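You operate a simulated robot arm through the tools that you are given. There is no shell and no other tool. Be economical: measure what you need, move in short steps, check, and stop when the job is done.

You are at the controls of a simulated two-armed robot. One attempt, no reset.

TASK
Put the lint roller on the top of the low bench. Then put one of the small packs from the long table on the pink card. Then take the teal cone and leave it on the panel of the light box. Then open the making bench drawer, put the red die inside and shut the drawer again. Then take the end stop on the middle of the long table and put it away on the top of the pole bench. Then put the brown scrap on top of the pink ribbon spool. Keep to this order. Set down upright: lint roller, teal cone, end stop.

It is judged by the outcome, as a careful person would: the job done as asked, and still so three seconds after it is handed in. It fails if anything else is knocked over, pushed out of place, dropped, spilled or broken.

THE ROBOT
Two 7-joint arms with three-finger grippers on one trunk, on a base that drives. Base frame: it is fixed to the floor where the robot stands at the start and does not move with it; the origin is under the middle of the robot, x ahead of it, y to its left, z up. Lengths are in cm, angles in rad, forces in N, time in s.
The left shoulder is at the start at [4.2, 15.4, 100.7], the right one opposite. With the tool pointing down near the work surface each hand reaches from about 10 to 62 cm from the robot's upright axis, wherever it stands, measured 20 degrees to its own side. Places, roughly: brown scrap (7x7x5 cm) [40, 140, 90]; drawer [-120, 550, 70]; end stop (3x3x5 cm) [40, 120, 90]; lint roller (12x4x9 cm) [50, -20, 90]; making bench drawer [-110, 550, 70]; panel of the light box (24x25 cm) [340, 318, 90]; pink card [50, 25, 100]; red die [50, 100, 100]; ribbon spool (8x8x4 cm) [40, 90, 90]; small pack [50, -50, 100]; teal cone [50, 75, 100]; top of the low bench [370, -320, 40]; top of the pole bench [290, 720, 90]. Payload 2.69 kg a hand.
The tool frame of a hand sits at the grasp point between the pads (the TCP): z along the fingers, y along the line on which they close. The tips reach 2.9 cm beyond it. The gripper opens to 12 cm. The gripper's body begins 7.8 cm behind the TCP.
Orientation is that of the tool frame in the base frame, as [roll, pitch, yaw] about the fixed x, y, z axes, in that order (R = Rz(yaw) Ry(pitch) Rx(roll)). With the fingers straight down and closing along the base's y, the tool's x points along the base's -x, its y along +y and its z along -z.

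THE INTERFACE
- The arms move only by the tool drive_tool. It takes "left_motion", "right_motion" or both (then of equal length, played together; a hand with none holds still); each is a list of rows, each a list of 7 numbers: the gripper command, from -1 (shut) to 1 (fully open), values between in proportion, then the shift along the tool's x, y, z in cm, then the turn, a rotation vector about the tool's x, y, z in rad. In form: [[grip, x, y, z, ax, ay, az], ...]. A call has 1 to 20 rows; each row shifts and turns the commanded pose from where the row before left it, along the tool's axes as they then stand. Each row takes 0.2 s and may step no farther than 5 cm and 0.15 rad from the row before; otherwise, or with a gripper value out of range, the whole call is refused. Where a pose cannot be reached the arm comes as near as it can. A force on the tool above 40 N (or 10 N above the force at the start of the call, whichever is more), or a blocked arm, ends the call early, and 0.2 s more pass. Each finger halts on what it meets, pressing with about 36 N; the grip force reading is that of the motor and also rises with nothing between the fingers. The clock runs only during rows and for 0.2 s after the last one: add rows that do not move to give the fingers time. The reply holds the time, the measured pose of the TCP, the force on the tool along the base axes, the opening and the grip force, in the units named above and with some noise, with the torque about the TCP (base axes, N m) and any sound that the robot's microphone picked up.
- Cameras (640 x 400 px; columns grow to the right, rows downward): "scene" is now at [15.98, 3.11, 119.25]; the picture's right is [0.27, -0.96, 0.00], its down [-0.19, -0.05, -0.98] and it looks along [0.94, 0.26, -0.20] (base axes); focal length 214 px, centre (320, 200). "left" rides on the left gripper at [6.3, 0, -10.4] in its tool frame; the picture's right is [-0.01, 1.00, 0.00], its down [-0.83, 0.00, -0.56] and it looks along [-0.56, 0.00, 0.83] (tool axes); focal length 275 px, centre (320, 200). "right" rides on the right gripper at [6.3, 0, -10.4] in its tool frame; the picture's right is [0.00, 1.00, 0.00], its down [-0.83, 0.00, -0.56] and it looks along [-0.56, 0.00, 0.83] (tool axes); focal length 275 px, centre (320, 200). There is no depth. A picture from a camera that has moved, and an enlarged one, comes with that camera's place and axes in the base frame and with its lens. The place of the scene camera against the robot may be out by one fixed shift of up to 1.2 cm in any direction.
- snapshot(camera): a new picture of that camera. No time passes.
- raise_lower(by): slides the trunk up (or, below 0, down) by that many cm; the arms and the scene camera ride with it, the base frame stays. It gives what a move gives, with no picture.
- drive_base(legs): drives the robot by 1 to 6 legs, each [ahead, left, turn to the left] in cm, cm and rad, along the robot's own axes; the way and the turn of a leg run together, so that a leg with both is an arc; at most 150 cm and 3.142 rad a leg. The arms and the cameras ride along, it lands a little off, and it stops where it bumps. It gives what a move gives.
- aim_head(pan, tilt): turns the head with the scene camera to pan (to the left, within 1.396 rad either way) and tilt (down, from -0.506 to 1.204), counted from straight ahead of the robot. It gives what a move gives.
- zoom(camera, box): a new picture of the part [left, top, right, bottom] of that camera's present view, enlarged. No time passes.
- finish_job(): hands the job in; it is judged then, once.

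Work in short steps. Places have to be worked out from the pictures, the camera data and where the tool is seen: move nearer, look again, correct. Check each grasp and each placing, and mend what went wrong. You have 207 turns and 202 pictures in all, those below and enlarged ones among them. Open the grippers and draw the arms clear of the work before you hand the job in, unless the task says otherwise; then end with one line.

The tools are called after "Emit:" as a command line: name --argument value ..., lists and objects as JSON in quotes. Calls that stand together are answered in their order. drive_tool: Moves the arms, as the interface text tells. Its arguments: {"type":"object","properties":{"left_motion":{"type":"array","items":{"type":"array","items":{"type":"number"}}},"right_motion":{"type":"array","items":{"type":"array","items":{"type":"number"}}}},"required":[]} The other tools are called the same way: raise_lower (by) slides the trunk up or down; drive_base (legs) drives the base; aim_head (pan, tilt) turns the head that bears the scene camera; snapshot (camera) takes a picture; zoom (camera, box) takes an enlarged picture of a part of a camera's view; finish_job () hands the job in.

At the start:

```text
time_s: 0.0
left_tcp_pos: [38.17, 41.36, 107.17]
left_tool_rot: [3.141, 0.001, 3.141]
left_contact_force: [0.4, 0.2, 0.2]
left_moment: [0.0, 0.01, -0.01]
left_opening: 12.04
left_grip_force: 0.0
right_tcp_pos: [28.12, 0.55, 115.09]
right_tool_rot: [-3.141, -0.001, -3.141]
right_contact_force: [0.2, -0.1, 0.9]
right_moment: [0.01, 0.03, 0.04]
right_opening: 11.98
right_grip_force: 0.0
trunk travel left (down, up): [-37.5, 6.3]
robot x, y, heading: [0.05, -0.08, -0.004]
head pan, tilt: [0.272, 0.202]
```

scene: 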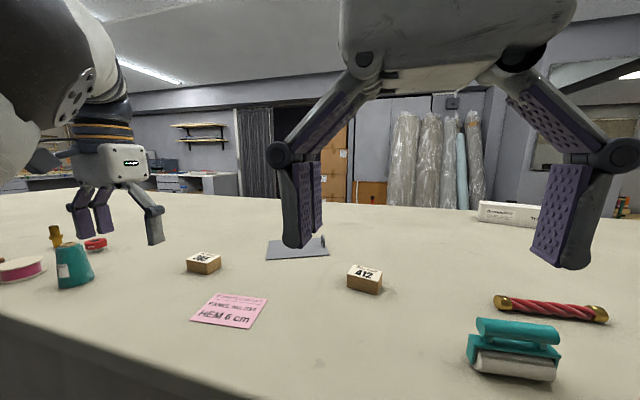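
right: 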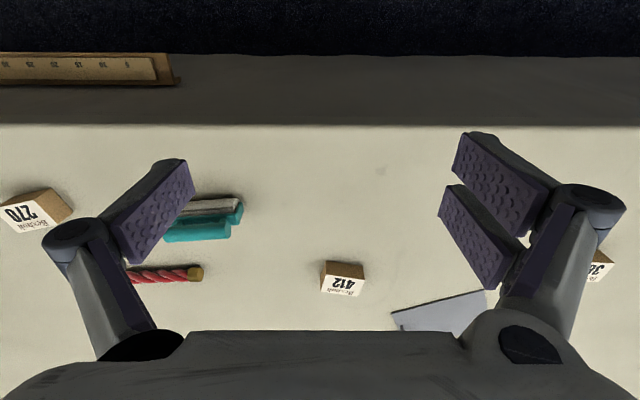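
left: 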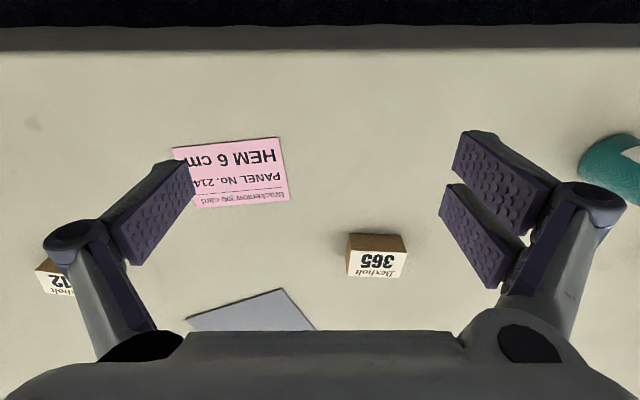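

I'll take a closer look at the lint roller and look around for the table layout before starting.

Emit:
zoom --camera "scene" --box '[430, 260, 640, 400]'

Emit:
zoom --camera "right" --box '[100, 150, 300, 290]'

```text
2.86 times, centred on (535, 330) of scene
camera zoom: at [15.98, 3.11, 119.25], right [0.27, -0.96, 0.0], down [-0.19, -0.05, -0.98], along [0.94, 0.26, -0.2], focal length 613 px, centre (-294, -171)
```

zoom: 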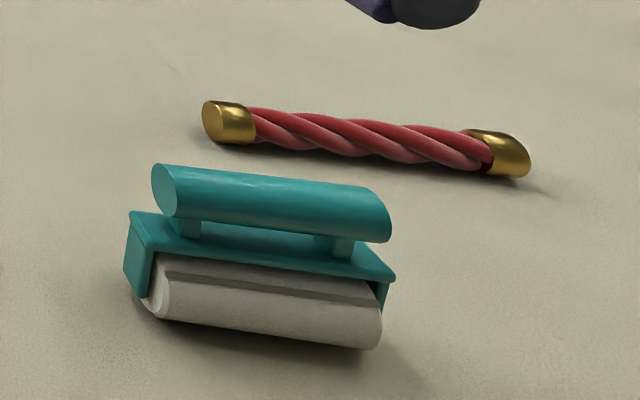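

```text
2.86 times, centred on (200, 220) of right
camera zoom: at [21.8, 0.38, 125.67], right [0.0, 1.0, 0.0], down [0.83, 0.0, 0.56], along [0.56, 0.0, -0.83], focal length 786 px, centre (663, 143)
```

zoom: 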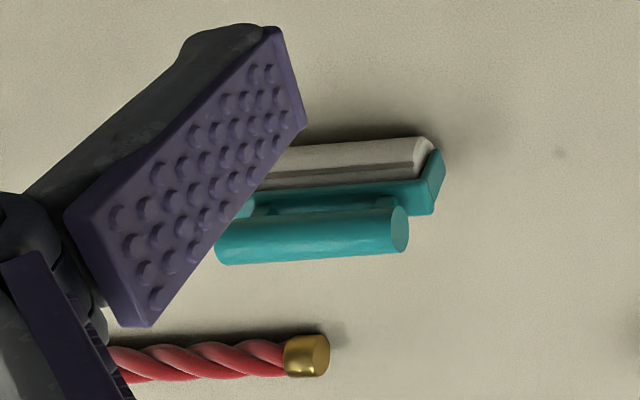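

The roller stands upright at about (52,-20), long axis along base y. I move the right hand above it, turn it 90°, then look again.

Emit:
drive_tool --right_motion '[[1, -3.1, -2.9, 1.0, 0, 0, 0], [1, -3.1, -2.9, 1.0, 0, 0, 0], [1, -3.1, -2.9, 1.0, 0, 0, 0], [1, -3.1, -2.9, 1.0, 0, 0, 0], [1, -3.1, -2.9, 1.0, 0, 0, 0], [1, -3.1, -2.9, 1.0, 0, 0, 0], [1, -3.1, -2.9, 1.0, 0, 0, 0], [1, 0, 0, 0, 0, 0, 0.15], [1, 0, 0, 0, 0, 0, 0.15], [1, 0, 0, 0, 0, 0, 0.15], [1, 0, 0, 0, 0, 0, 0.15], [1, 0, 0, 0, 0, 0, 0.15], [1, 0, 0, 0, 0, 0, 0.15], [1, 0, 0, 0, 0, 0, 0.15], [1, 0, 0, 0, 0, 0, 0.15], [1, 0, 0, 0, 0, 0, 0.15], [1, 0, 0, 0, 0, 0, 0.15], [1, 0, 0, 0, 0, 0, 0]]'

Emit:
snapshot --camera "right"

Emit:
snapshot --camera "scene"

```text
time_s: 3.8
left_tcp_pos: [38.16, 41.33, 107.29]
left_tool_rot: [3.141, 0.002, 3.141]
left_contact_force: [1.0, -0.3, 0.0]
left_moment: [0.02, 0.0, -0.01]
left_opening: 11.99
left_grip_force: 0.0
right_tcp_pos: [49.86, -19.79, 108.18]
right_tool_rot: [-3.141, 0.0, 1.641]
right_contact_force: [0.6, 0.8, 0.4]
right_moment: [-0.03, 0.02, 0.02]
right_opening: 12.04
right_grip_force: 0.0
trunk travel left (down, up): [-37.5, 6.3]
robot x, y, heading: [0.27, -0.02, -0.002]
head pan, tilt: [0.272, 0.202]
```

```text
196 pictures are left
camera right: at [49.34, -13.6, 118.69], right [1.0, 0.07, 0.0], down [0.06, -0.83, 0.56], along [0.04, -0.55, -0.83], focal length 275 px, centre (320, 200)
```

right: 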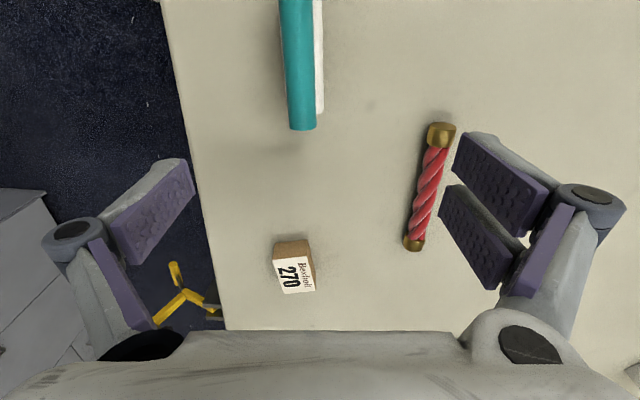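

```text
195 pictures are left
camera scene: at [15.98, 3.11, 119.25], right [0.27, -0.96, 0.0], down [-0.19, -0.05, -0.98], along [0.94, 0.26, -0.2], focal length 214 px, centre (320, 200)
```

scene: 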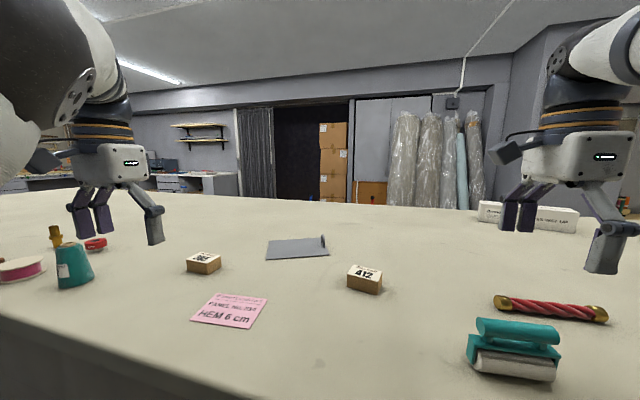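

The roller's handle runs almost along y near x≈48; the camera looks past its -y end. I back the hand toward +y to see the whole roller.

Emit:
drive_tool --right_motion '[[1, 4, 0, 0, 0, 0, 0], [1, 4, 0, 0, 0, 0, 0], [1, 3, 0, 0, 0, 0, 0], [1, 0, 0, 0, 0, 0, 0]]'

Emit:
snapshot --camera "right"

```text
time_s: 4.8
left_tcp_pos: [38.27, 41.36, 107.21]
left_tool_rot: [-3.14, 0.002, -3.139]
left_contact_force: [-1.1, 0.8, -1.0]
left_moment: [-0.01, 0.03, 0.03]
left_opening: 12.02
left_grip_force: 0.0
right_tcp_pos: [48.95, -8.83, 108.28]
right_tool_rot: [3.142, 0.0, 1.64]
right_contact_force: [-0.5, -0.4, -0.4]
right_moment: [0.0, 0.0, -0.02]
right_opening: 12.0
right_grip_force: 0.1
trunk travel left (down, up): [-37.5, 6.3]
robot x, y, heading: [-0.02, -0.06, 0.0]
head pan, tilt: [0.272, 0.202]
```

```text
194 pictures are left
camera right: at [48.6, -2.61, 118.72], right [1.0, 0.08, 0.0], down [0.06, -0.83, 0.56], along [0.04, -0.55, -0.83], focal length 275 px, centre (320, 200)
```

right: 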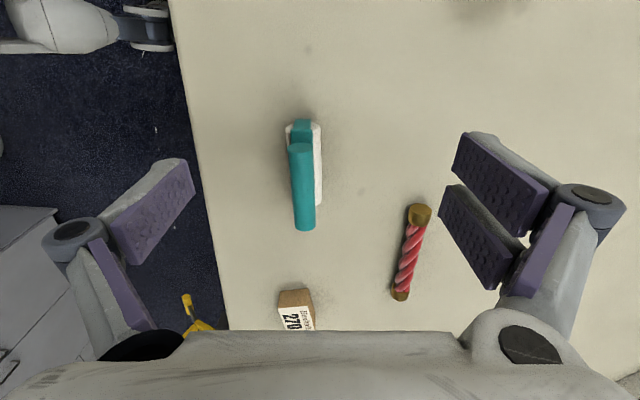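

The two views fix the handle at about x 47.9, y -16.1, z 97 (table about 88). I go over it and descend to just above the handle.

Emit:
drive_tool --right_motion '[[1, -3.6, -0.8, 0, 0, 0, 0], [1, -3.6, -0.8, 0, 0, 0, 0], [1, 0, 0, 3, 0, 0, 0], [1, 0, 0, 3, 0, 0, 0], [1, 0, 0, 2, 0, 0, 0], [1, 0, 0, 0, 0, 0, 0]]'

Emit:
snapshot --camera "right"

Emit:
zoom --camera "scene" --box '[400, 200, 640, 400]'

```text
time_s: 6.2
left_tcp_pos: [38.23, 41.33, 107.24]
left_tool_rot: [3.14, 0.002, -3.141]
left_contact_force: [0.7, 0.0, 1.2]
left_moment: [0.0, 0.01, 0.03]
left_opening: 11.99
left_grip_force: 0.0
right_tcp_pos: [48.0, -16.0, 100.2]
right_tool_rot: [3.141, 0.0, 1.641]
right_contact_force: [0.3, 0.0, -0.1]
right_moment: [-0.03, -0.01, 0.03]
right_opening: 12.01
right_grip_force: 0.1
trunk travel left (down, up): [-37.5, 6.3]
robot x, y, heading: [0.43, -0.42, -0.006]
head pan, tilt: [0.272, 0.202]
```

```text
193 pictures are left
camera right: at [47.48, -9.82, 110.66], right [1.0, 0.08, 0.0], down [0.06, -0.83, 0.56], along [0.04, -0.55, -0.83], focal length 275 px, centre (320, 200)
```

right: 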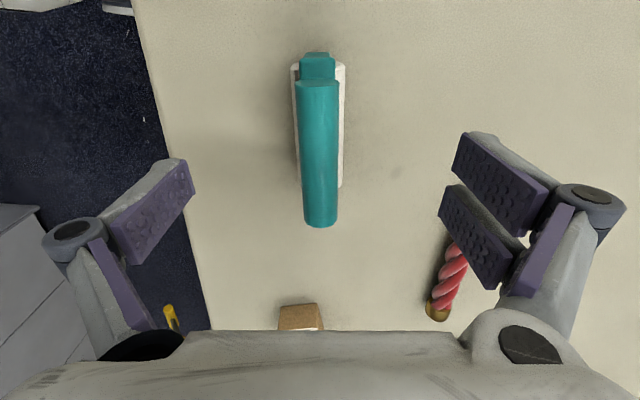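

```text
2.00 times, centred on (520, 300) of scene
camera zoom: at [15.97, 3.11, 119.25], right [0.27, -0.96, 0.0], down [-0.19, -0.05, -0.98], along [0.94, 0.26, -0.2], focal length 429 px, centre (-80, 0)
```

zoom: 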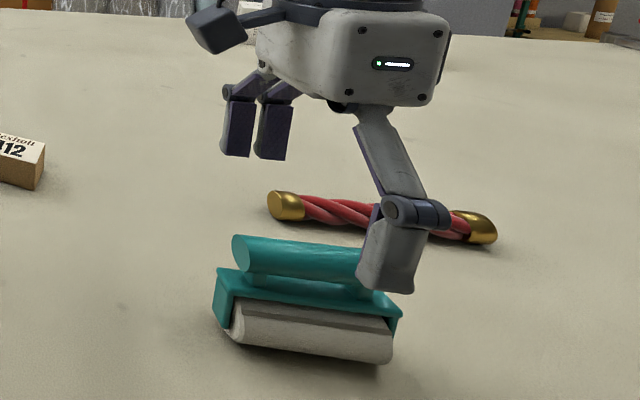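

Handle is centred under the hand. I descend 3 cm and close.

Emit:
drive_tool --right_motion '[[1, 0, 0, 1.6, 0, 0, 0], [1, 0, 0, 1.4, 0, 0, 0], [1, 0, 0, 0, 0, 0, 0], [-1, 0, 0, 0, 0, 0, 0], [-1, 0, 0, 0, 0, 0, 0], [-1, 0, 0, 0, 0, 0, 0], [-1, 0, 0, 0, 0, 0, 0]]'

Emit:
snapshot --camera "right"

Emit:
zoom --camera "scene" --box '[400, 200, 640, 400]'

```text
time_s: 7.8
left_tcp_pos: [38.24, 41.3, 107.31]
left_tool_rot: [-3.141, 0.0, -3.141]
left_contact_force: [0.6, 0.2, 0.1]
left_moment: [0.02, -0.01, 0.01]
left_opening: 11.97
left_grip_force: 0.2
right_tcp_pos: [47.94, -16.03, 97.13]
right_tool_rot: [3.141, -0.002, 1.642]
right_contact_force: [1.2, 0.1, 1.1]
right_moment: [-0.17, -0.02, 0.04]
right_opening: 2.29
right_grip_force: 35.8
trunk travel left (down, up): [-37.5, 6.3]
robot x, y, heading: [-0.29, -0.12, -0.002]
head pan, tilt: [0.272, 0.202]
```

```text
191 pictures are left
camera right: at [47.41, -9.87, 107.67], right [1.0, 0.08, 0.0], down [0.06, -0.83, 0.56], along [0.04, -0.55, -0.83], focal length 275 px, centre (320, 200)
```

right: 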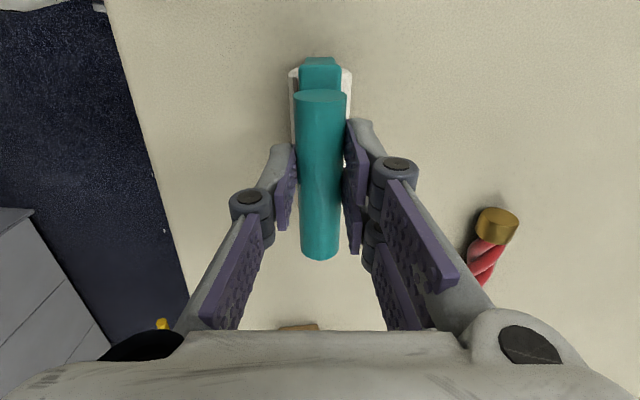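

```text
2.00 times, centred on (520, 300) of scene
camera zoom: at [15.97, 3.12, 119.25], right [0.27, -0.96, 0.0], down [-0.19, -0.05, -0.98], along [0.94, 0.26, -0.2], focal length 429 px, centre (-80, 0)
```

zoom: 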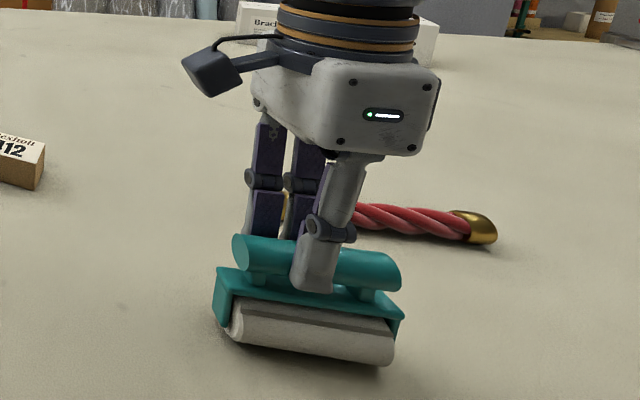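

Firm grip at 2.3 cm on the handle. I lift, then survey the room with the head toward the low bench.

Emit:
drive_tool --right_motion '[[-1, 0, 0, -3, 0, 0, 0], [-1, 0, 0, -4, 0, 0, 0], [-1, 0, 0, -4, 0, 0, 0], [-1, 0, 0, -4, 0, 0, 0], [-1, 0, 0, -3, 0, 0, 0], [-1, 0, 0, 0, 0, 0, 0]]'

Emit:
aim_head --pan -0.75 --tilt 0.35

Emit:
snapshot --camera "scene"

Emit:
aim_head --pan -1.39 --tilt 0.4

Emit:
snapshot --camera "scene"

Emit:
aim_head --pan 1.2 --tilt 0.3

Emit:
snapshot --camera "scene"

```text
time_s: 9.2
left_tcp_pos: [38.19, 41.36, 107.27]
left_tool_rot: [3.14, 0.002, -3.141]
left_contact_force: [-0.2, 0.7, -0.2]
left_moment: [-0.03, -0.01, -0.02]
left_opening: 12.02
left_grip_force: 0.0
right_tcp_pos: [47.91, -16.4, 113.24]
right_tool_rot: [-3.142, -0.001, 1.641]
right_contact_force: [0.5, -1.7, -0.7]
right_moment: [0.01, 0.01, 0.02]
right_opening: 2.32
right_grip_force: 35.9
right hand out of reach, approached as far as the arm can: row 5
trunk travel left (down, up): [-37.5, 6.3]
robot x, y, heading: [-0.18, 0.21, 0.003]
head pan, tilt: [0.272, 0.202]
```

```text
time_s: 10.5
left_tcp_pos: [38.28, 41.31, 107.27]
left_tool_rot: [-3.141, 0.001, -3.141]
left_contact_force: [0.5, -0.1, -0.6]
left_moment: [0.0, -0.01, 0.0]
left_opening: 12.01
left_grip_force: 0.1
right_tcp_pos: [47.91, -16.31, 113.11]
right_tool_rot: [3.139, 0.0, 1.641]
right_contact_force: [0.9, 0.0, -2.0]
right_moment: [-0.01, 0.0, 0.01]
right_opening: 2.33
right_grip_force: 35.6
trunk travel left (down, up): [-37.5, 6.3]
robot x, y, heading: [0.11, -0.35, 0.002]
head pan, tilt: [-0.75, 0.351]
```

```text
189 pictures are left
camera scene: at [13.83, -5.75, 117.87], right [-0.68, -0.73, 0.0], down [-0.25, 0.23, -0.94], along [0.69, -0.64, -0.34], focal length 214 px, centre (320, 200)
```

scene: 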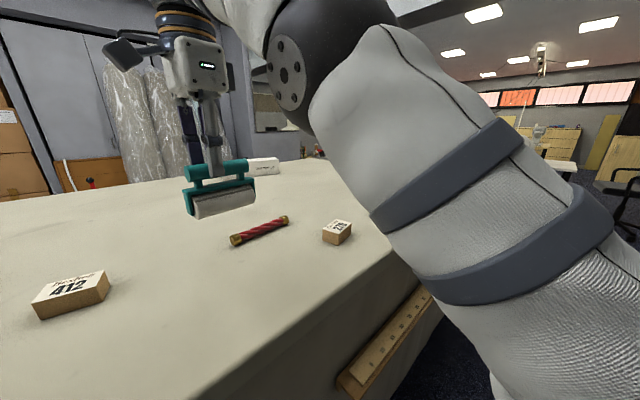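

```text
time_s: 11.5
left_tcp_pos: [38.06, 41.35, 107.18]
left_tool_rot: [-3.141, 0.002, 3.141]
left_contact_force: [-0.6, 0.4, 0.1]
left_moment: [0.0, 0.03, -0.01]
left_opening: 12.01
left_grip_force: 0.1
right_tcp_pos: [47.92, -16.28, 113.13]
right_tool_rot: [3.139, 0.001, 1.644]
right_contact_force: [0.9, -0.5, -1.5]
right_moment: [-0.01, 0.0, 0.0]
right_opening: 2.31
right_grip_force: 35.1
trunk travel left (down, up): [-37.5, 6.3]
robot x, y, heading: [-0.35, -0.07, 0.001]
head pan, tilt: [-1.389, 0.4]
```

```text
188 pictures are left
camera scene: at [8.69, -8.51, 117.42], right [-0.98, -0.18, 0.0], down [-0.07, 0.38, -0.92], along [0.17, -0.91, -0.39], focal length 214 px, centre (320, 200)
```

scene: 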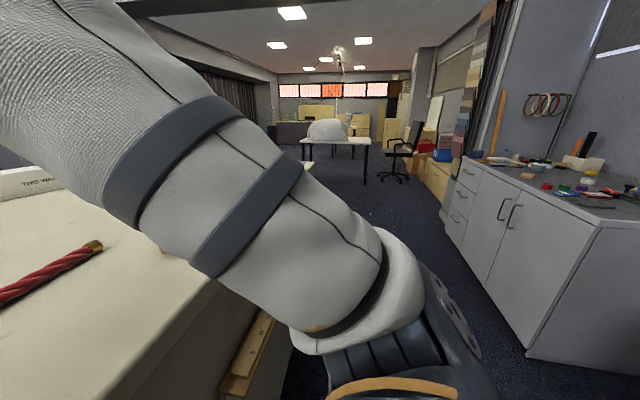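

```text
time_s: 13.8
left_tcp_pos: [38.19, 41.27, 107.2]
left_tool_rot: [-3.141, 0.0, 3.142]
left_contact_force: [0.0, -0.4, -0.9]
left_moment: [-0.01, -0.01, -0.03]
left_opening: 12.0
left_grip_force: 0.2
right_tcp_pos: [48.0, -16.18, 113.15]
right_tool_rot: [3.139, -0.001, 1.642]
right_contact_force: [-0.4, 0.3, -1.7]
right_moment: [0.0, 0.0, 0.03]
right_opening: 2.3
right_grip_force: 36.0
trunk travel left (down, up): [-37.5, 6.3]
robot x, y, heading: [-0.05, -0.01, -0.001]
head pan, tilt: [1.201, 0.3]
```

```text
187 pictures are left
camera scene: at [10.39, 9.3, 118.34], right [0.93, -0.36, 0.0], down [-0.11, -0.28, -0.96], along [0.35, 0.89, -0.3], focal length 214 px, centre (320, 200)
```

scene: 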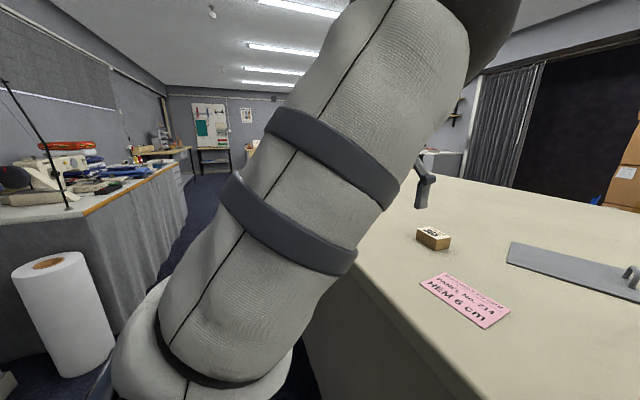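

The roller is held; the aisle behind (counter at x≈-82) lets me strafe right round the table's -y end. I tuck both hands in first, then back off and strafe.

Emit:
drive_tool --right_motion '[[-1, 0, -4, 0, 0, 0, 0], [-1, 0, -4, 0, 0, 0, 0], [-1, 0, -4, 0, 0, 0, 0], [-1, -1, -3, 0, 0, 0, 0]]' --left_motion '[[1, 3, -3, -1, 0, 0, 0], [1, 3, -3, -1, 0, 0, 0], [1, 3, -3, -1, 0, 0, 0], [1, 0, 0, 0, 0, 0, 0]]'

Emit:
drive_base --legs '[[-20, 0, 0], [0, -120, 0]]'

Emit:
aim_head --pan -0.7 --tilt 0.3

Emit:
snapshot --camera "scene"

Emit:
aim_head --pan 0.2 --tilt 0.3

Emit:
snapshot --camera "scene"

```text
time_s: 14.8
left_tcp_pos: [30.88, 35.58, 111.53]
left_tool_rot: [-3.141, 0.0, 3.14]
left_contact_force: [0.3, -0.1, 0.5]
left_moment: [0.0, 0.0, -0.01]
left_opening: 11.98
left_grip_force: 0.1
left hand out of reach, approached as far as the arm can: row 2, 3
right_tcp_pos: [43.68, -18.07, 114.2]
right_tool_rot: [3.141, 0.0, 1.643]
right_contact_force: [0.5, -0.7, -0.9]
right_moment: [0.0, 0.0, -0.02]
right_opening: 2.3
right_grip_force: 35.9
right hand out of reach, approached as far as the arm can: row 1, 2, 3, 4
trunk travel left (down, up): [-37.5, 6.3]
robot x, y, heading: [0.2, 0.22, 0.001]
head pan, tilt: [1.201, 0.3]
```

```text
time_s: 25.5
left_tcp_pos: [10.75, -84.8, 111.5]
left_tool_rot: [-3.14, 0.001, -3.14]
left_contact_force: [1.0, -0.6, 0.5]
left_moment: [-0.01, -0.01, 0.02]
left_opening: 11.96
left_grip_force: 0.0
right_tcp_pos: [23.39, -138.45, 114.18]
right_tool_rot: [-3.142, 0.0, 1.643]
right_contact_force: [0.7, 1.0, -1.6]
right_moment: [0.05, 0.01, 0.01]
right_opening: 2.31
right_grip_force: 36.3
trunk travel left (down, up): [-37.5, 6.3]
robot x, y, heading: [-19.83, -120.39, -0.001]
head pan, tilt: [1.201, 0.3]
```

```text
time_s: 27.4
left_tcp_pos: [10.8, -84.85, 111.54]
left_tool_rot: [-3.141, 0.001, -3.142]
left_contact_force: [-0.1, -0.2, -0.8]
left_moment: [0.0, 0.0, 0.01]
left_opening: 12.0
left_grip_force: 0.1
right_tcp_pos: [23.41, -138.47, 114.18]
right_tool_rot: [3.141, 0.0, 1.642]
right_contact_force: [0.2, 0.3, -1.3]
right_moment: [0.03, -0.02, -0.03]
right_opening: 2.3
right_grip_force: 36.1
trunk travel left (down, up): [-37.5, 6.3]
robot x, y, heading: [-20.22, -120.53, -0.002]
head pan, tilt: [-0.7, 0.3]
```

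```text
186 pictures are left
camera scene: at [-5.94, -125.8, 118.34], right [-0.64, -0.77, 0.0], down [-0.23, 0.19, -0.96], along [0.73, -0.61, -0.3], focal length 214 px, centre (320, 200)
```

scene: 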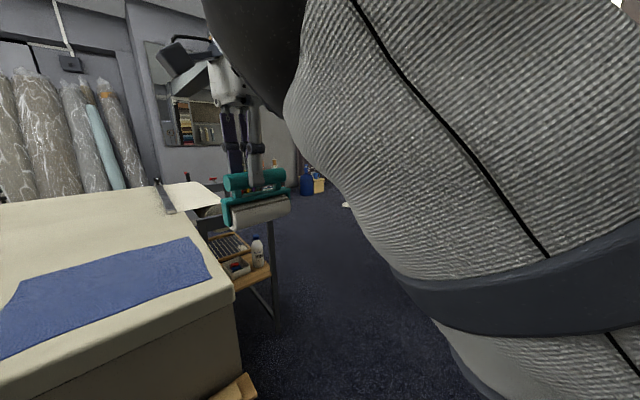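

```text
time_s: 28.6
left_tcp_pos: [10.65, -84.79, 111.46]
left_tool_rot: [-3.136, 0.0, 3.141]
left_contact_force: [0.9, -0.7, -0.2]
left_moment: [0.03, 0.01, -0.01]
left_opening: 12.0
left_grip_force: 0.1
right_tcp_pos: [23.45, -138.49, 114.25]
right_tool_rot: [3.141, 0.0, 1.642]
right_contact_force: [0.3, 0.7, -0.7]
right_moment: [0.01, -0.01, 0.01]
right_opening: 2.29
right_grip_force: 36.5
trunk travel left (down, up): [-37.5, 6.3]
robot x, y, heading: [-20.09, -120.46, 0.002]
head pan, tilt: [0.201, 0.3]
```

```text
185 pictures are left
camera scene: at [-3.87, -118.36, 118.36], right [0.15, -0.99, 0.0], down [-0.29, -0.05, -0.96], along [0.94, 0.15, -0.29], focal length 214 px, centre (320, 200)
```

scene: 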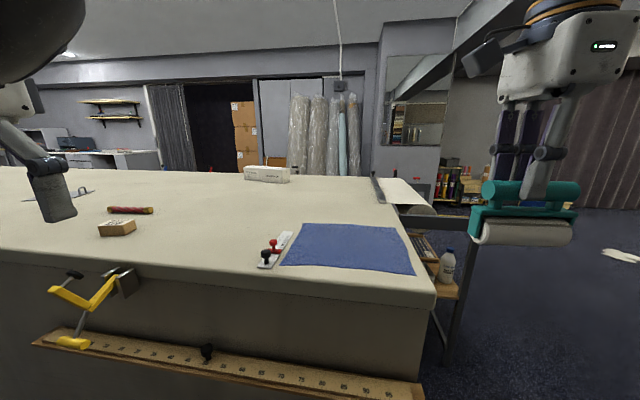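

Table ends near y≈-136, with a stand out to y≈-175. I strafe further right to y≈-235 and look for the low bench.

Emit:
drive_base --legs '[[0, -115, 0]]'

Emit:
aim_head --pan 0.0 --tilt 0.3

Emit:
snapshot --camera "scene"

```text
time_s: 37.7
left_tcp_pos: [10.65, -200.05, 111.51]
left_tool_rot: [-3.14, -0.001, 3.136]
left_contact_force: [0.0, -0.8, 0.2]
left_moment: [0.01, -0.02, -0.01]
left_opening: 11.99
left_grip_force: 0.1
right_tcp_pos: [22.94, -253.64, 114.26]
right_tool_rot: [-3.141, 0.0, 1.636]
right_contact_force: [-0.5, -0.4, -0.5]
right_moment: [0.04, -0.02, 0.03]
right_opening: 2.28
right_grip_force: 36.0
trunk travel left (down, up): [-37.5, 6.3]
robot x, y, heading: [-20.37, -235.7, -0.005]
head pan, tilt: [0.201, 0.3]
```

```text
time_s: 38.4
left_tcp_pos: [10.61, -200.08, 111.5]
left_tool_rot: [-3.141, 0.0, 3.135]
left_contact_force: [-0.5, 0.3, 0.2]
left_moment: [0.0, 0.03, -0.01]
left_opening: 12.01
left_grip_force: 0.1
right_tcp_pos: [23.07, -253.76, 114.22]
right_tool_rot: [-3.14, 0.001, 1.636]
right_contact_force: [-1.1, -0.8, -1.9]
right_moment: [0.03, -0.04, 0.01]
right_opening: 2.29
right_grip_force: 35.9
trunk travel left (down, up): [-37.5, 6.3]
robot x, y, heading: [-20.07, -235.31, 0.0]
head pan, tilt: [0.0, 0.3]
```

```text
184 pictures are left
camera scene: at [-4.08, -234.92, 118.34], right [-0.01, -1.0, 0.0], down [-0.3, 0.0, -0.96], along [0.96, 0.0, -0.3], focal length 214 px, centre (320, 200)
```

scene: 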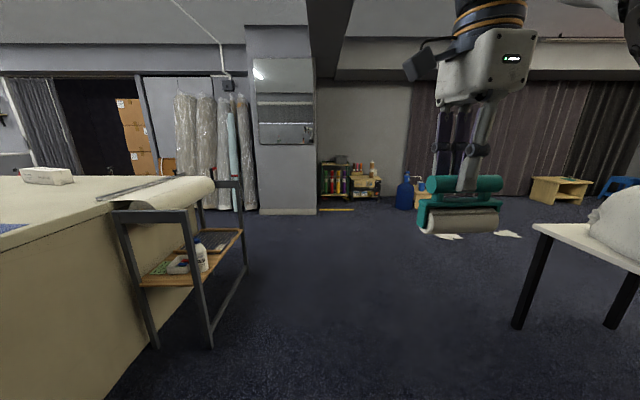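

The low bench should be the shelf-like thing at (367,179). I zoom it and drive ahead 150 cm with a slight shift right.

Emit:
zoom --camera "scene" --box '[300, 140, 420, 220]'

Emit:
drive_base --legs '[[0, -25, 0], [150, 0, 0], [70, 0, 0]]'

Emit:
snapshot --camera "scene"

```text
5.00 times, centred on (360, 180) of scene
camera zoom: at [-4.08, -234.92, 118.34], right [-0.01, -1.0, 0.0], down [-0.3, 0.0, -0.96], along [0.96, 0.0, -0.3], focal length 1072 px, centre (120, 300)
```

zoom: 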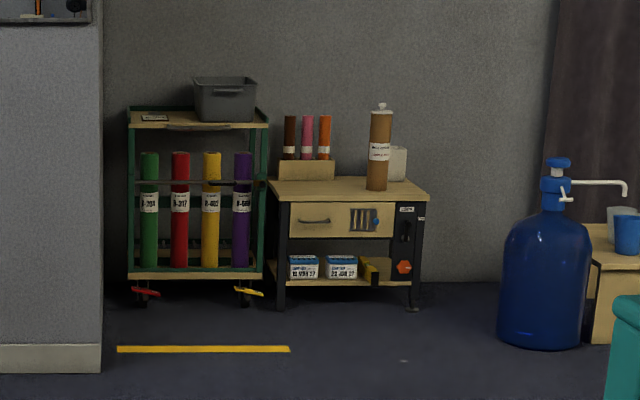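

```text
time_s: 51.5
left_tcp_pos: [231.04, -224.7, 111.47]
left_tool_rot: [-3.141, 0.0, 3.14]
left_contact_force: [-0.4, 0.0, -0.1]
left_moment: [-0.04, 0.03, 0.0]
left_opening: 12.0
left_grip_force: 0.0
right_tcp_pos: [243.76, -278.39, 114.2]
right_tool_rot: [3.141, 0.0, 1.639]
right_contact_force: [0.9, -0.4, -1.1]
right_moment: [0.02, 0.05, 0.0]
right_opening: 2.3
right_grip_force: 36.1
trunk travel left (down, up): [-37.5, 6.3]
robot x, y, heading: [200.21, -260.18, 0.003]
head pan, tilt: [0.0, 0.3]
```

```text
182 pictures are left
camera scene: at [216.59, -259.62, 118.34], right [0.0, -1.0, 0.0], down [-0.3, 0.0, -0.96], along [0.96, 0.0, -0.3], focal length 214 px, centre (320, 200)
```

scene: 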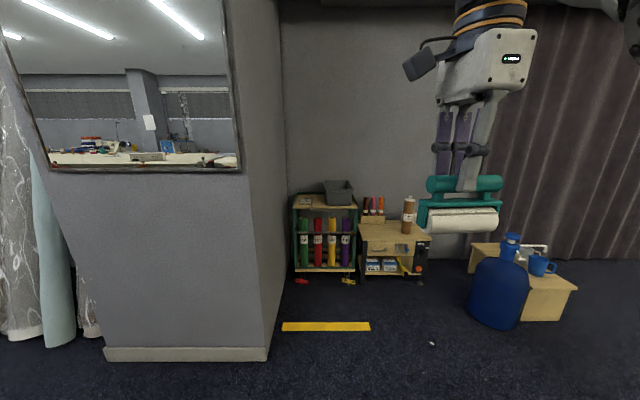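

The bench with drawer at about (372,-320), top ≈44 cm, is the low bench. I zoom on its top and on the small white thing on the floor ahead.

Emit:
zoom --camera "scene" --box '[340, 180, 460, 300]'

Emit:
zoom --camera "scene" --box '[380, 310, 480, 370]'

```text
3.33 times, centred on (400, 240) of scene
camera zoom: at [216.59, -259.62, 118.34], right [0.0, -1.0, 0.0], down [-0.3, 0.0, -0.96], along [0.96, 0.0, -0.3], focal length 715 px, centre (53, 67)
```

zoom: 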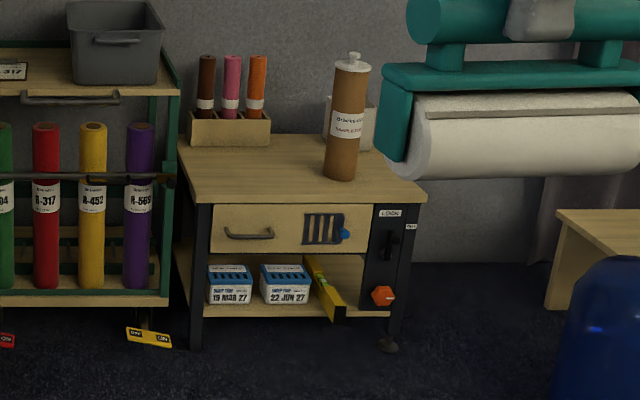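

```text
6.40 times, centred on (430, 340) of scene
camera zoom: at [216.59, -259.62, 118.34], right [0.0, -1.0, 0.0], down [-0.3, 0.0, -0.96], along [0.96, 0.0, -0.3], focal length 1373 px, centre (-384, -696)
```

zoom: 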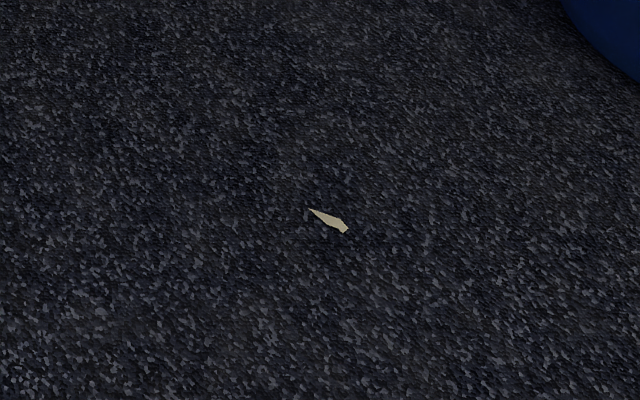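

The bench top spans about x 363–397, y -290…-344, z≈41, free at front left. I drive so the roller's target is ahead of the right hand, keeping distance from the rack on the left.

Emit:
drive_base --legs '[[0, -26, 0], [115, 0, 0]]'

Emit:
aim_head --pan -0.2 --tilt 0.7

Emit:
snapshot --camera "scene"

```text
time_s: 59.5
left_tcp_pos: [346.68, -250.88, 111.47]
left_tool_rot: [-3.14, -0.001, 3.14]
left_contact_force: [0.7, 0.2, 0.4]
left_moment: [0.03, 0.01, 0.03]
left_opening: 12.0
left_grip_force: 0.1
right_tcp_pos: [359.43, -304.56, 114.26]
right_tool_rot: [-3.141, 0.001, 1.64]
right_contact_force: [-0.8, -0.4, -1.0]
right_moment: [0.02, 0.04, 0.0]
right_opening: 2.32
right_grip_force: 36.2
trunk travel left (down, up): [-37.5, 6.3]
robot x, y, heading: [315.51, -286.22, 0.001]
head pan, tilt: [0.0, 0.3]
```

```text
time_s: 60.4
left_tcp_pos: [346.74, -250.79, 111.45]
left_tool_rot: [-3.141, 0.0, 3.139]
left_contact_force: [0.1, 0.5, -0.1]
left_moment: [0.0, 0.0, 0.02]
left_opening: 11.95
left_grip_force: 0.1
right_tcp_pos: [359.42, -304.55, 114.14]
right_tool_rot: [-3.139, -0.003, 1.638]
right_contact_force: [0.1, -0.7, -1.5]
right_moment: [0.0, 0.0, -0.02]
right_opening: 2.29
right_grip_force: 35.9
trunk travel left (down, up): [-37.5, 6.3]
robot x, y, heading: [315.79, -286.26, -0.002]
head pan, tilt: [-0.201, 0.7]
```

```text
179 pictures are left
camera scene: at [331.78, -286.86, 116.15], right [-0.12, -0.99, 0.0], down [-0.51, 0.06, -0.86], along [0.85, -0.1, -0.51], focal length 214 px, centre (320, 200)
```

scene: 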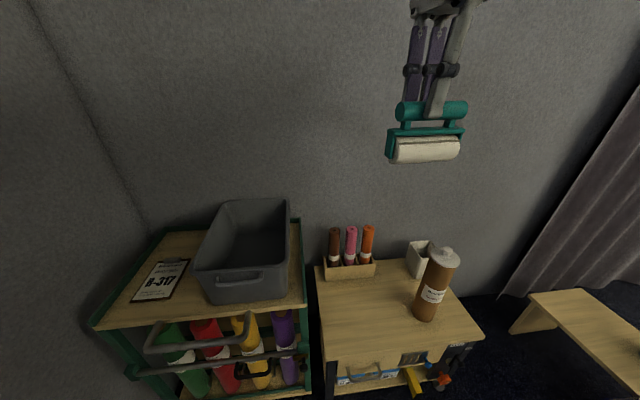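

Bench top corners confirmed (front edge x≈362, y -291…-345, bottle at (374,-331)). I drive 7 cm closer and lower the trunk.

Emit:
drive_base --legs '[[7, 0, 0]]'

Emit:
raise_lower --by -37

Emit:
snapshot --camera "scene"

Emit:
snapshot --camera "right"

```text
time_s: 61.4
left_tcp_pos: [353.74, -250.84, 111.59]
left_tool_rot: [-3.14, 0.001, 3.14]
left_contact_force: [-0.1, -0.7, 0.2]
left_moment: [-0.01, 0.04, 0.01]
left_opening: 12.03
left_grip_force: 0.0
right_tcp_pos: [366.5, -304.58, 114.16]
right_tool_rot: [-3.139, -0.002, 1.639]
right_contact_force: [0.7, -0.7, -2.0]
right_moment: [0.03, 0.02, 0.0]
right_opening: 2.3
right_grip_force: 35.8
trunk travel left (down, up): [-37.5, 6.3]
robot x, y, heading: [322.61, -286.52, 0.0]
head pan, tilt: [-0.201, 0.7]
```

```text
time_s: 64.1
left_tcp_pos: [362.68, -250.37, 68.82]
left_tool_rot: [3.114, -0.39, -3.125]
left_contact_force: [-3.1, 2.2, 12.3]
left_moment: [0.81, -0.17, 0.22]
left_opening: 12.13
left_grip_force: 0.1
right_tcp_pos: [375.74, -304.59, 64.43]
right_tool_rot: [-2.72, -0.033, 1.632]
right_contact_force: [0.4, 1.9, -0.6]
right_moment: [0.01, -0.01, -0.01]
right_opening: 2.29
right_grip_force: 36.1
trunk travel left (down, up): [-6.2, 37.5]
robot x, y, heading: [322.81, -286.35, -0.005]
head pan, tilt: [-0.201, 0.7]
stopped: the force on the tool passed its limit at 66 N (the readings are from after the stop); the commanded pose is now the measured one
```

```text
178 pictures are left
camera scene: at [348.58, -287.5, 80.68], right [-0.2, -0.98, 0.0], down [-0.63, 0.13, -0.77], along [0.75, -0.15, -0.64], focal length 214 px, centre (320, 200)
```

scene: 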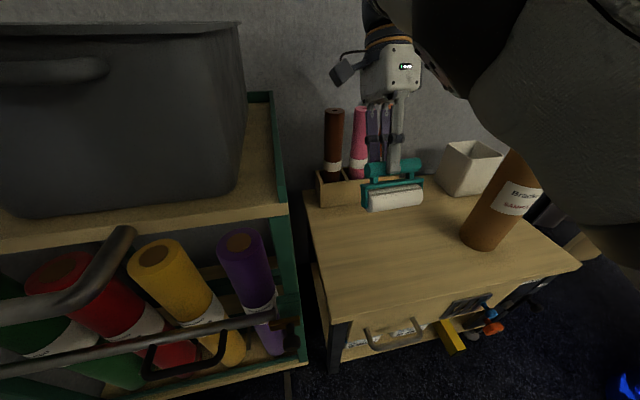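

```text
177 pictures are left
camera right: at [379.71, -298.4, 74.26], right [0.91, 0.07, -0.41], down [0.28, -0.83, 0.48], along [-0.3, -0.55, -0.78], focal length 275 px, centre (320, 200)
```

right: 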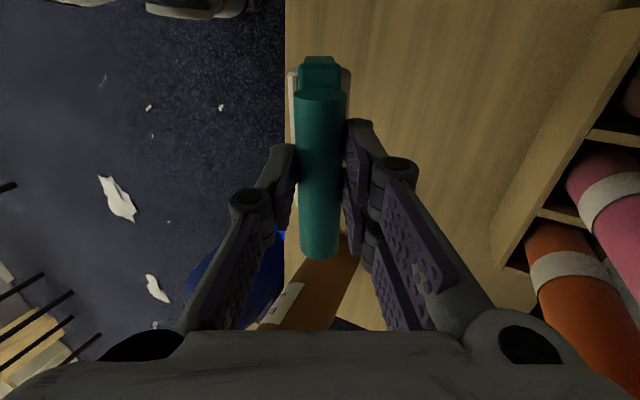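

The trunk move stopped on contact — probably the left hand on the rack. I look with the left camera before doing anything.

Emit:
snapshot --camera "left"

Emit:
aim_head --pan 0.7 --tilt 0.7

Emit:
snapshot --camera "scene"

```text
176 pictures are left
camera left: at [360.96, -250.47, 80.95], right [0.0, 1.0, 0.02], down [0.98, 0.0, 0.2], along [0.2, 0.02, -0.98], focal length 275 px, centre (320, 200)
```

left: 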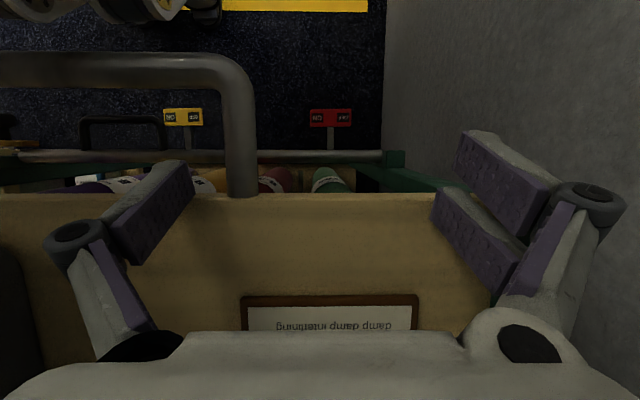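

```text
time_s: 65.3
left_tcp_pos: [362.71, -250.37, 69.02]
left_tool_rot: [3.115, -0.391, -3.125]
left_contact_force: [-2.1, 2.8, 19.7]
left_moment: [1.25, -0.31, 0.17]
left_opening: 12.11
left_grip_force: 0.0
right_tcp_pos: [375.71, -304.69, 64.5]
right_tool_rot: [-2.721, -0.033, 1.632]
right_contact_force: [0.4, 0.0, -1.2]
right_moment: [0.02, -0.05, -0.01]
right_opening: 2.31
right_grip_force: 36.1
trunk travel left (down, up): [-6.2, 37.5]
robot x, y, heading: [322.61, -286.56, -0.002]
head pan, tilt: [0.7, 0.7]
```

```text
175 pictures are left
camera scene: at [346.76, -280.38, 80.74], right [0.64, -0.77, 0.0], down [-0.49, -0.41, -0.77], along [0.59, 0.49, -0.64], focal length 214 px, centre (320, 200)
```

scene: 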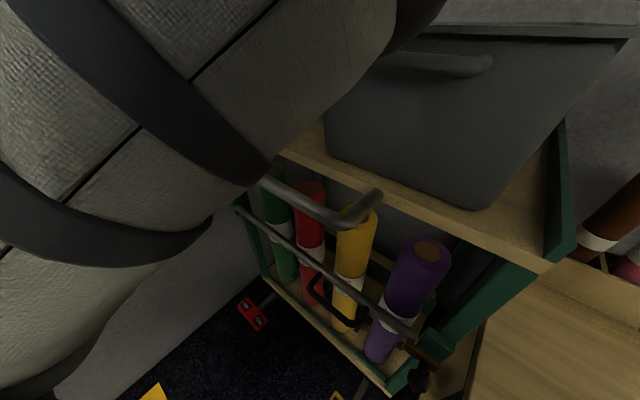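

The torso leans forward (≈0.4 rad) as it lowers, and the left hand touched the rack. I raise a little to free it, then level both hands and lift the left clear.

Emit:
raise_lower --by 5

Emit:
drive_tool --left_motion '[[1, 1, 0, -3, 0, 0, 0], [1, 1, 0, -3, 0, -0.1, 0], [1, 1, 0, -2, 0, -0.1, 0], [1, 2, 0, 0, 0, -0.1, 0], [1, 2, 0, 0, 0, 0, 0]]' --right_motion '[[-1, 0, 0, 0, -0.1, 0, 0], [-1, 0, 0, 0, -0.1, 0, 0], [-1, 0, 0, 0, -0.1, 0, 0], [-1, 0, 0, 0, -0.05, 0, 0], [-1, 0, 0, 0, 0, 0, 0]]'

Emit:
snapshot --camera "left"

Emit:
snapshot --camera "scene"

```text
time_s: 66.2
left_tcp_pos: [363.03, -250.31, 73.8]
left_tool_rot: [3.119, -0.394, -3.126]
left_contact_force: [0.4, -1.0, -0.6]
left_moment: [0.01, 0.03, -0.04]
left_opening: 12.01
left_grip_force: 0.1
right_tcp_pos: [375.96, -304.59, 69.42]
right_tool_rot: [-2.721, -0.033, 1.631]
right_contact_force: [-0.4, 0.2, -1.2]
right_moment: [0.0, -0.04, 0.0]
right_opening: 2.31
right_grip_force: 36.3
trunk travel left (down, up): [-11.2, 32.5]
robot x, y, heading: [322.83, -286.19, -0.005]
head pan, tilt: [0.7, 0.7]
```

```text
time_s: 67.5
left_tcp_pos: [358.7, -249.85, 81.59]
left_tool_rot: [3.119, -0.093, -3.135]
left_contact_force: [0.2, -0.3, -0.4]
left_moment: [0.01, -0.04, 0.0]
left_opening: 12.0
left_grip_force: 0.0
left hand out of reach, approached as far as the arm can: row 2, 3, 5
right_tcp_pos: [380.23, -305.81, 69.93]
right_tool_rot: [-3.069, -0.033, 1.632]
right_contact_force: [0.3, 0.3, -1.1]
right_moment: [0.02, -0.06, 0.0]
right_opening: 2.3
right_grip_force: 36.3
right hand out of reach, approached as far as the arm can: row 2, 3, 4
trunk travel left (down, up): [-11.2, 32.5]
robot x, y, heading: [323.01, -286.45, -0.001]
head pan, tilt: [0.7, 0.7]
```

```text
174 pictures are left
camera left: at [353.44, -250.03, 92.5], right [0.0, 1.0, 0.02], down [0.88, -0.01, 0.48], along [0.48, 0.02, -0.88], focal length 275 px, centre (320, 200)
```

left: 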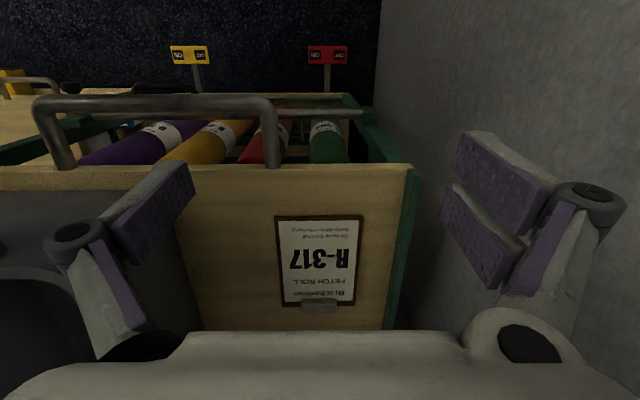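

```text
173 pictures are left
camera scene: at [344.88, -280.32, 86.49], right [0.64, -0.77, 0.0], down [-0.49, -0.41, -0.77], along [0.59, 0.49, -0.64], focal length 214 px, centre (320, 200)
```

scene: 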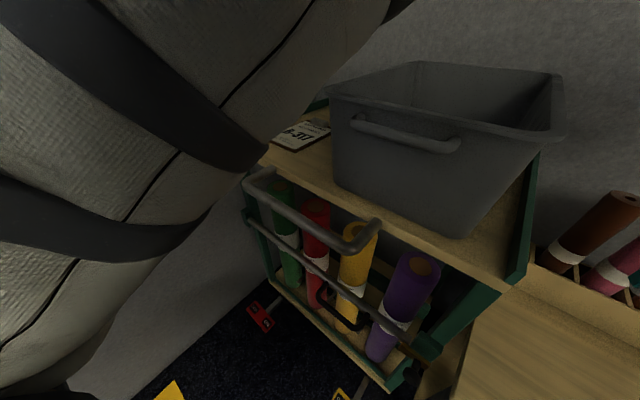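

The left hand is free and the rack looks unmoved. I level the right hand, shift it over the free spot (375,-308) and lower to just above the top.

Emit:
drive_tool --right_motion '[[-1, 0, -2.6, 1, -0.072, -0.033, 0], [-1, -1.9, -2.7, 1, 0, 0, 0], [-1, 0, 0, 4, 0, 0, 0], [-1, 0, 0, 4, 0, 0, 0], [-1, 0, 0, 3, 0, 0, 0], [-1, 0, 0, 1, 0, 0, 0], [-1, 0, 0, 0, 0, 0, 0]]'

Emit:
aim_head --pan -0.35 --tilt 0.7

Emit:
snapshot --camera "scene"

Emit:
snapshot --camera "right"

```text
time_s: 69.0
left_tcp_pos: [358.82, -249.79, 81.54]
left_tool_rot: [3.118, -0.091, -3.135]
left_contact_force: [0.5, -0.8, -0.2]
left_moment: [-0.02, -0.02, -0.03]
left_opening: 12.03
left_grip_force: 0.0
right_tcp_pos: [380.57, -309.96, 56.73]
right_tool_rot: [-3.141, 0.002, 1.632]
right_contact_force: [0.0, -0.4, -0.6]
right_moment: [-0.06, 0.01, -0.01]
right_opening: 2.31
right_grip_force: 36.2
right hand out of reach, approached as far as the arm can: row 1, 2
trunk travel left (down, up): [-11.2, 32.5]
robot x, y, heading: [322.42, -286.54, -0.002]
head pan, tilt: [0.7, 0.7]
```

```text
time_s: 70.3
left_tcp_pos: [358.76, -249.8, 81.52]
left_tool_rot: [3.12, -0.093, -3.133]
left_contact_force: [-0.1, 0.5, -1.3]
left_moment: [0.01, 0.02, -0.02]
left_opening: 11.98
left_grip_force: 0.0
right_tcp_pos: [380.6, -310.03, 56.71]
right_tool_rot: [3.141, 0.001, 1.635]
right_contact_force: [-0.3, -0.2, -1.9]
right_moment: [0.01, 0.0, 0.03]
right_opening: 2.29
right_grip_force: 36.5
trunk travel left (down, up): [-11.2, 32.5]
robot x, y, heading: [323.0, -286.21, -0.002]
head pan, tilt: [-0.351, 0.7]
```

```text
172 pictures are left
camera scene: at [346.36, -288.71, 86.48], right [-0.34, -0.94, 0.0], down [-0.6, 0.22, -0.76], along [0.72, -0.26, -0.64], focal length 214 px, centre (320, 200)
```

scene: 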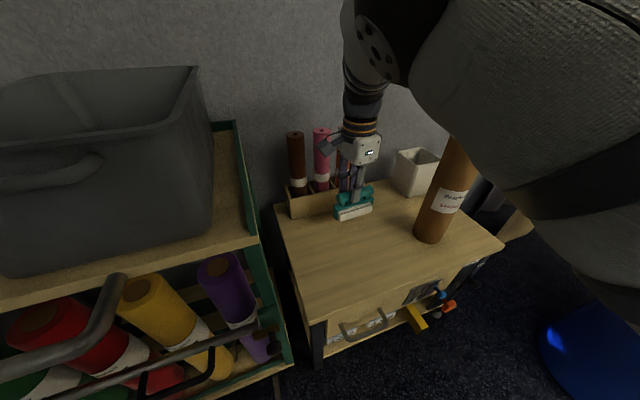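

```text
171 pictures are left
camera right: at [380.19, -303.75, 67.15], right [1.0, 0.07, 0.0], down [0.06, -0.83, 0.56], along [0.04, -0.56, -0.83], focal length 275 px, centre (320, 200)
```

right: 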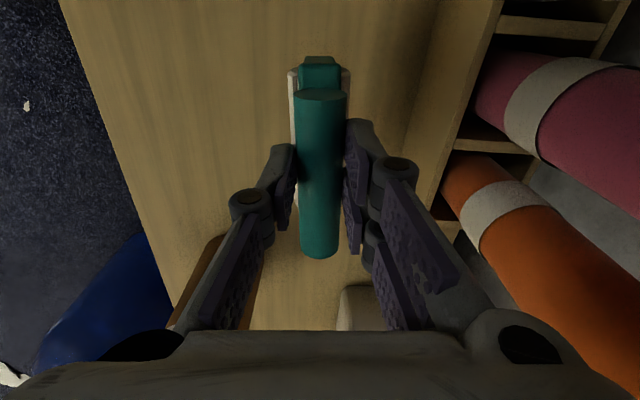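

It is near the pegs box, so I pull it 5 cm toward the bench's front and go down gently until contact.

Emit:
drive_tool --right_motion '[[-1, 0.5, -2.5, 0, 0, 0, 0], [-1, 0.5, -2.5, 0, 0, 0, 0], [-1, 0, 0, 2, 0, 0, 0], [-1, 0, 0, 1.5, 0, 0, 0], [-1, 0, 0, 0.7, 0, 0, 0], [-1, 0, 0, 0.7, 0, 0, 0], [-1, 0, 0, 0, 0, 0, 0]]'

Emit:
zoom --camera "scene" --box '[260, 100, 500, 260]'

```text
time_s: 72.0
left_tcp_pos: [358.54, -249.88, 81.58]
left_tool_rot: [3.122, -0.091, -3.134]
left_contact_force: [-0.2, 0.2, -0.7]
left_moment: [-0.01, 0.01, 0.0]
left_opening: 12.0
left_grip_force: 0.0
right_tcp_pos: [377.91, -310.64, 50.83]
right_tool_rot: [3.135, 0.004, 1.635]
right_contact_force: [4.1, -1.8, 31.0]
right_moment: [-0.05, -0.04, 0.0]
right_opening: 2.25
right_grip_force: 35.9
right hand out of reach, approached as far as the arm can: row 1, 2
trunk travel left (down, up): [-11.2, 32.5]
robot x, y, heading: [322.59, -286.41, 0.006]
head pan, tilt: [-0.351, 0.7]
```

```text
2.50 times, centred on (380, 180) of scene
camera zoom: at [346.22, -288.65, 86.54], right [-0.34, -0.94, 0.0], down [-0.6, 0.22, -0.77], along [0.72, -0.26, -0.64], focal length 536 px, centre (170, 250)
```

zoom: 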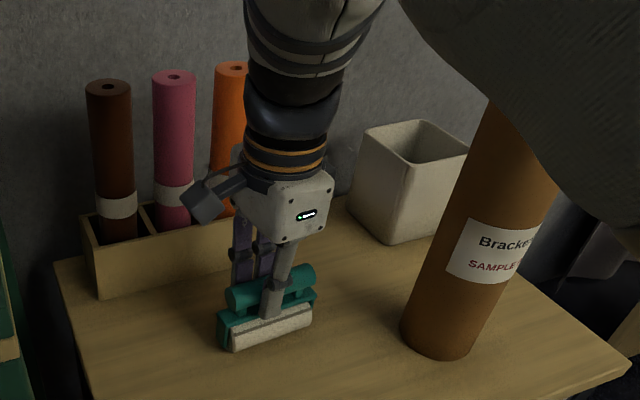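

It has touched down (31 N). I ease off, open partway and lift straight up.

Emit:
drive_tool --right_motion '[[-1, 0, 0, -0.3, 0, 0, 0], [-1, 0, 0, 0, 0, 0, 0], [-0.4, 0, 0, 0, 0, 0, 0], [0, 0, 0, 0, 0, 0, 0], [0, 0, 0, 0, 0, 0, 0], [0, 0, 0, -2, 0, 0, 0], [0, 0, 0, -4, 0, 0, 0], [0, 0, 0, -4, 0, 0, 0], [0, 0, 0, -4, 0, 0, 0], [0, 0, 0, 0, 0, 0, 0]]'

Emit:
zoom --camera "scene" --box '[260, 100, 500, 260]'

Emit:
snapshot --camera "right"

```text
time_s: 74.2
left_tcp_pos: [358.69, -249.74, 81.58]
left_tool_rot: [3.119, -0.093, -3.135]
left_contact_force: [0.0, 0.7, -0.6]
left_moment: [0.0, 0.0, 0.0]
left_opening: 12.03
left_grip_force: 0.0
right_tcp_pos: [379.78, -311.72, 64.61]
right_tool_rot: [-3.141, 0.0, 1.635]
right_contact_force: [-0.5, 0.1, -0.9]
right_moment: [0.0, -0.04, -0.02]
right_opening: 6.02
right_grip_force: 0.0
right hand out of reach, approached as far as the arm can: row 7, 8, 9
trunk travel left (down, up): [-11.2, 32.5]
robot x, y, heading: [322.45, -286.26, -0.008]
head pan, tilt: [-0.351, 0.7]
```

```text
2.50 times, centred on (380, 180) of scene
camera zoom: at [346.35, -288.71, 86.48], right [-0.34, -0.94, 0.0], down [-0.6, 0.22, -0.76], along [0.72, -0.26, -0.64], focal length 536 px, centre (170, 250)
```

zoom: 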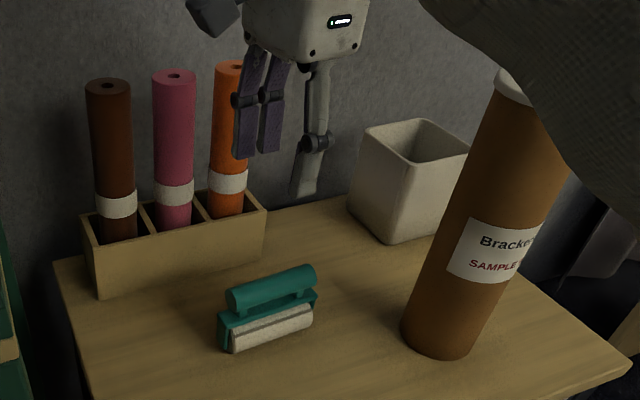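

```text
168 pictures are left
camera right: at [379.38, -305.39, 75.08], right [1.0, 0.07, 0.0], down [0.06, -0.83, 0.56], along [0.04, -0.56, -0.83], focal length 275 px, centre (320, 200)
```

right: 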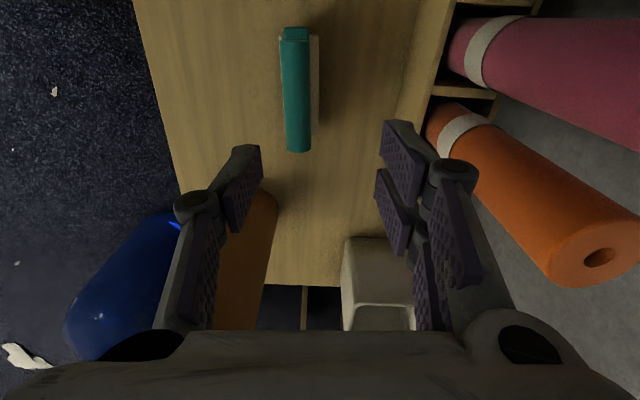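

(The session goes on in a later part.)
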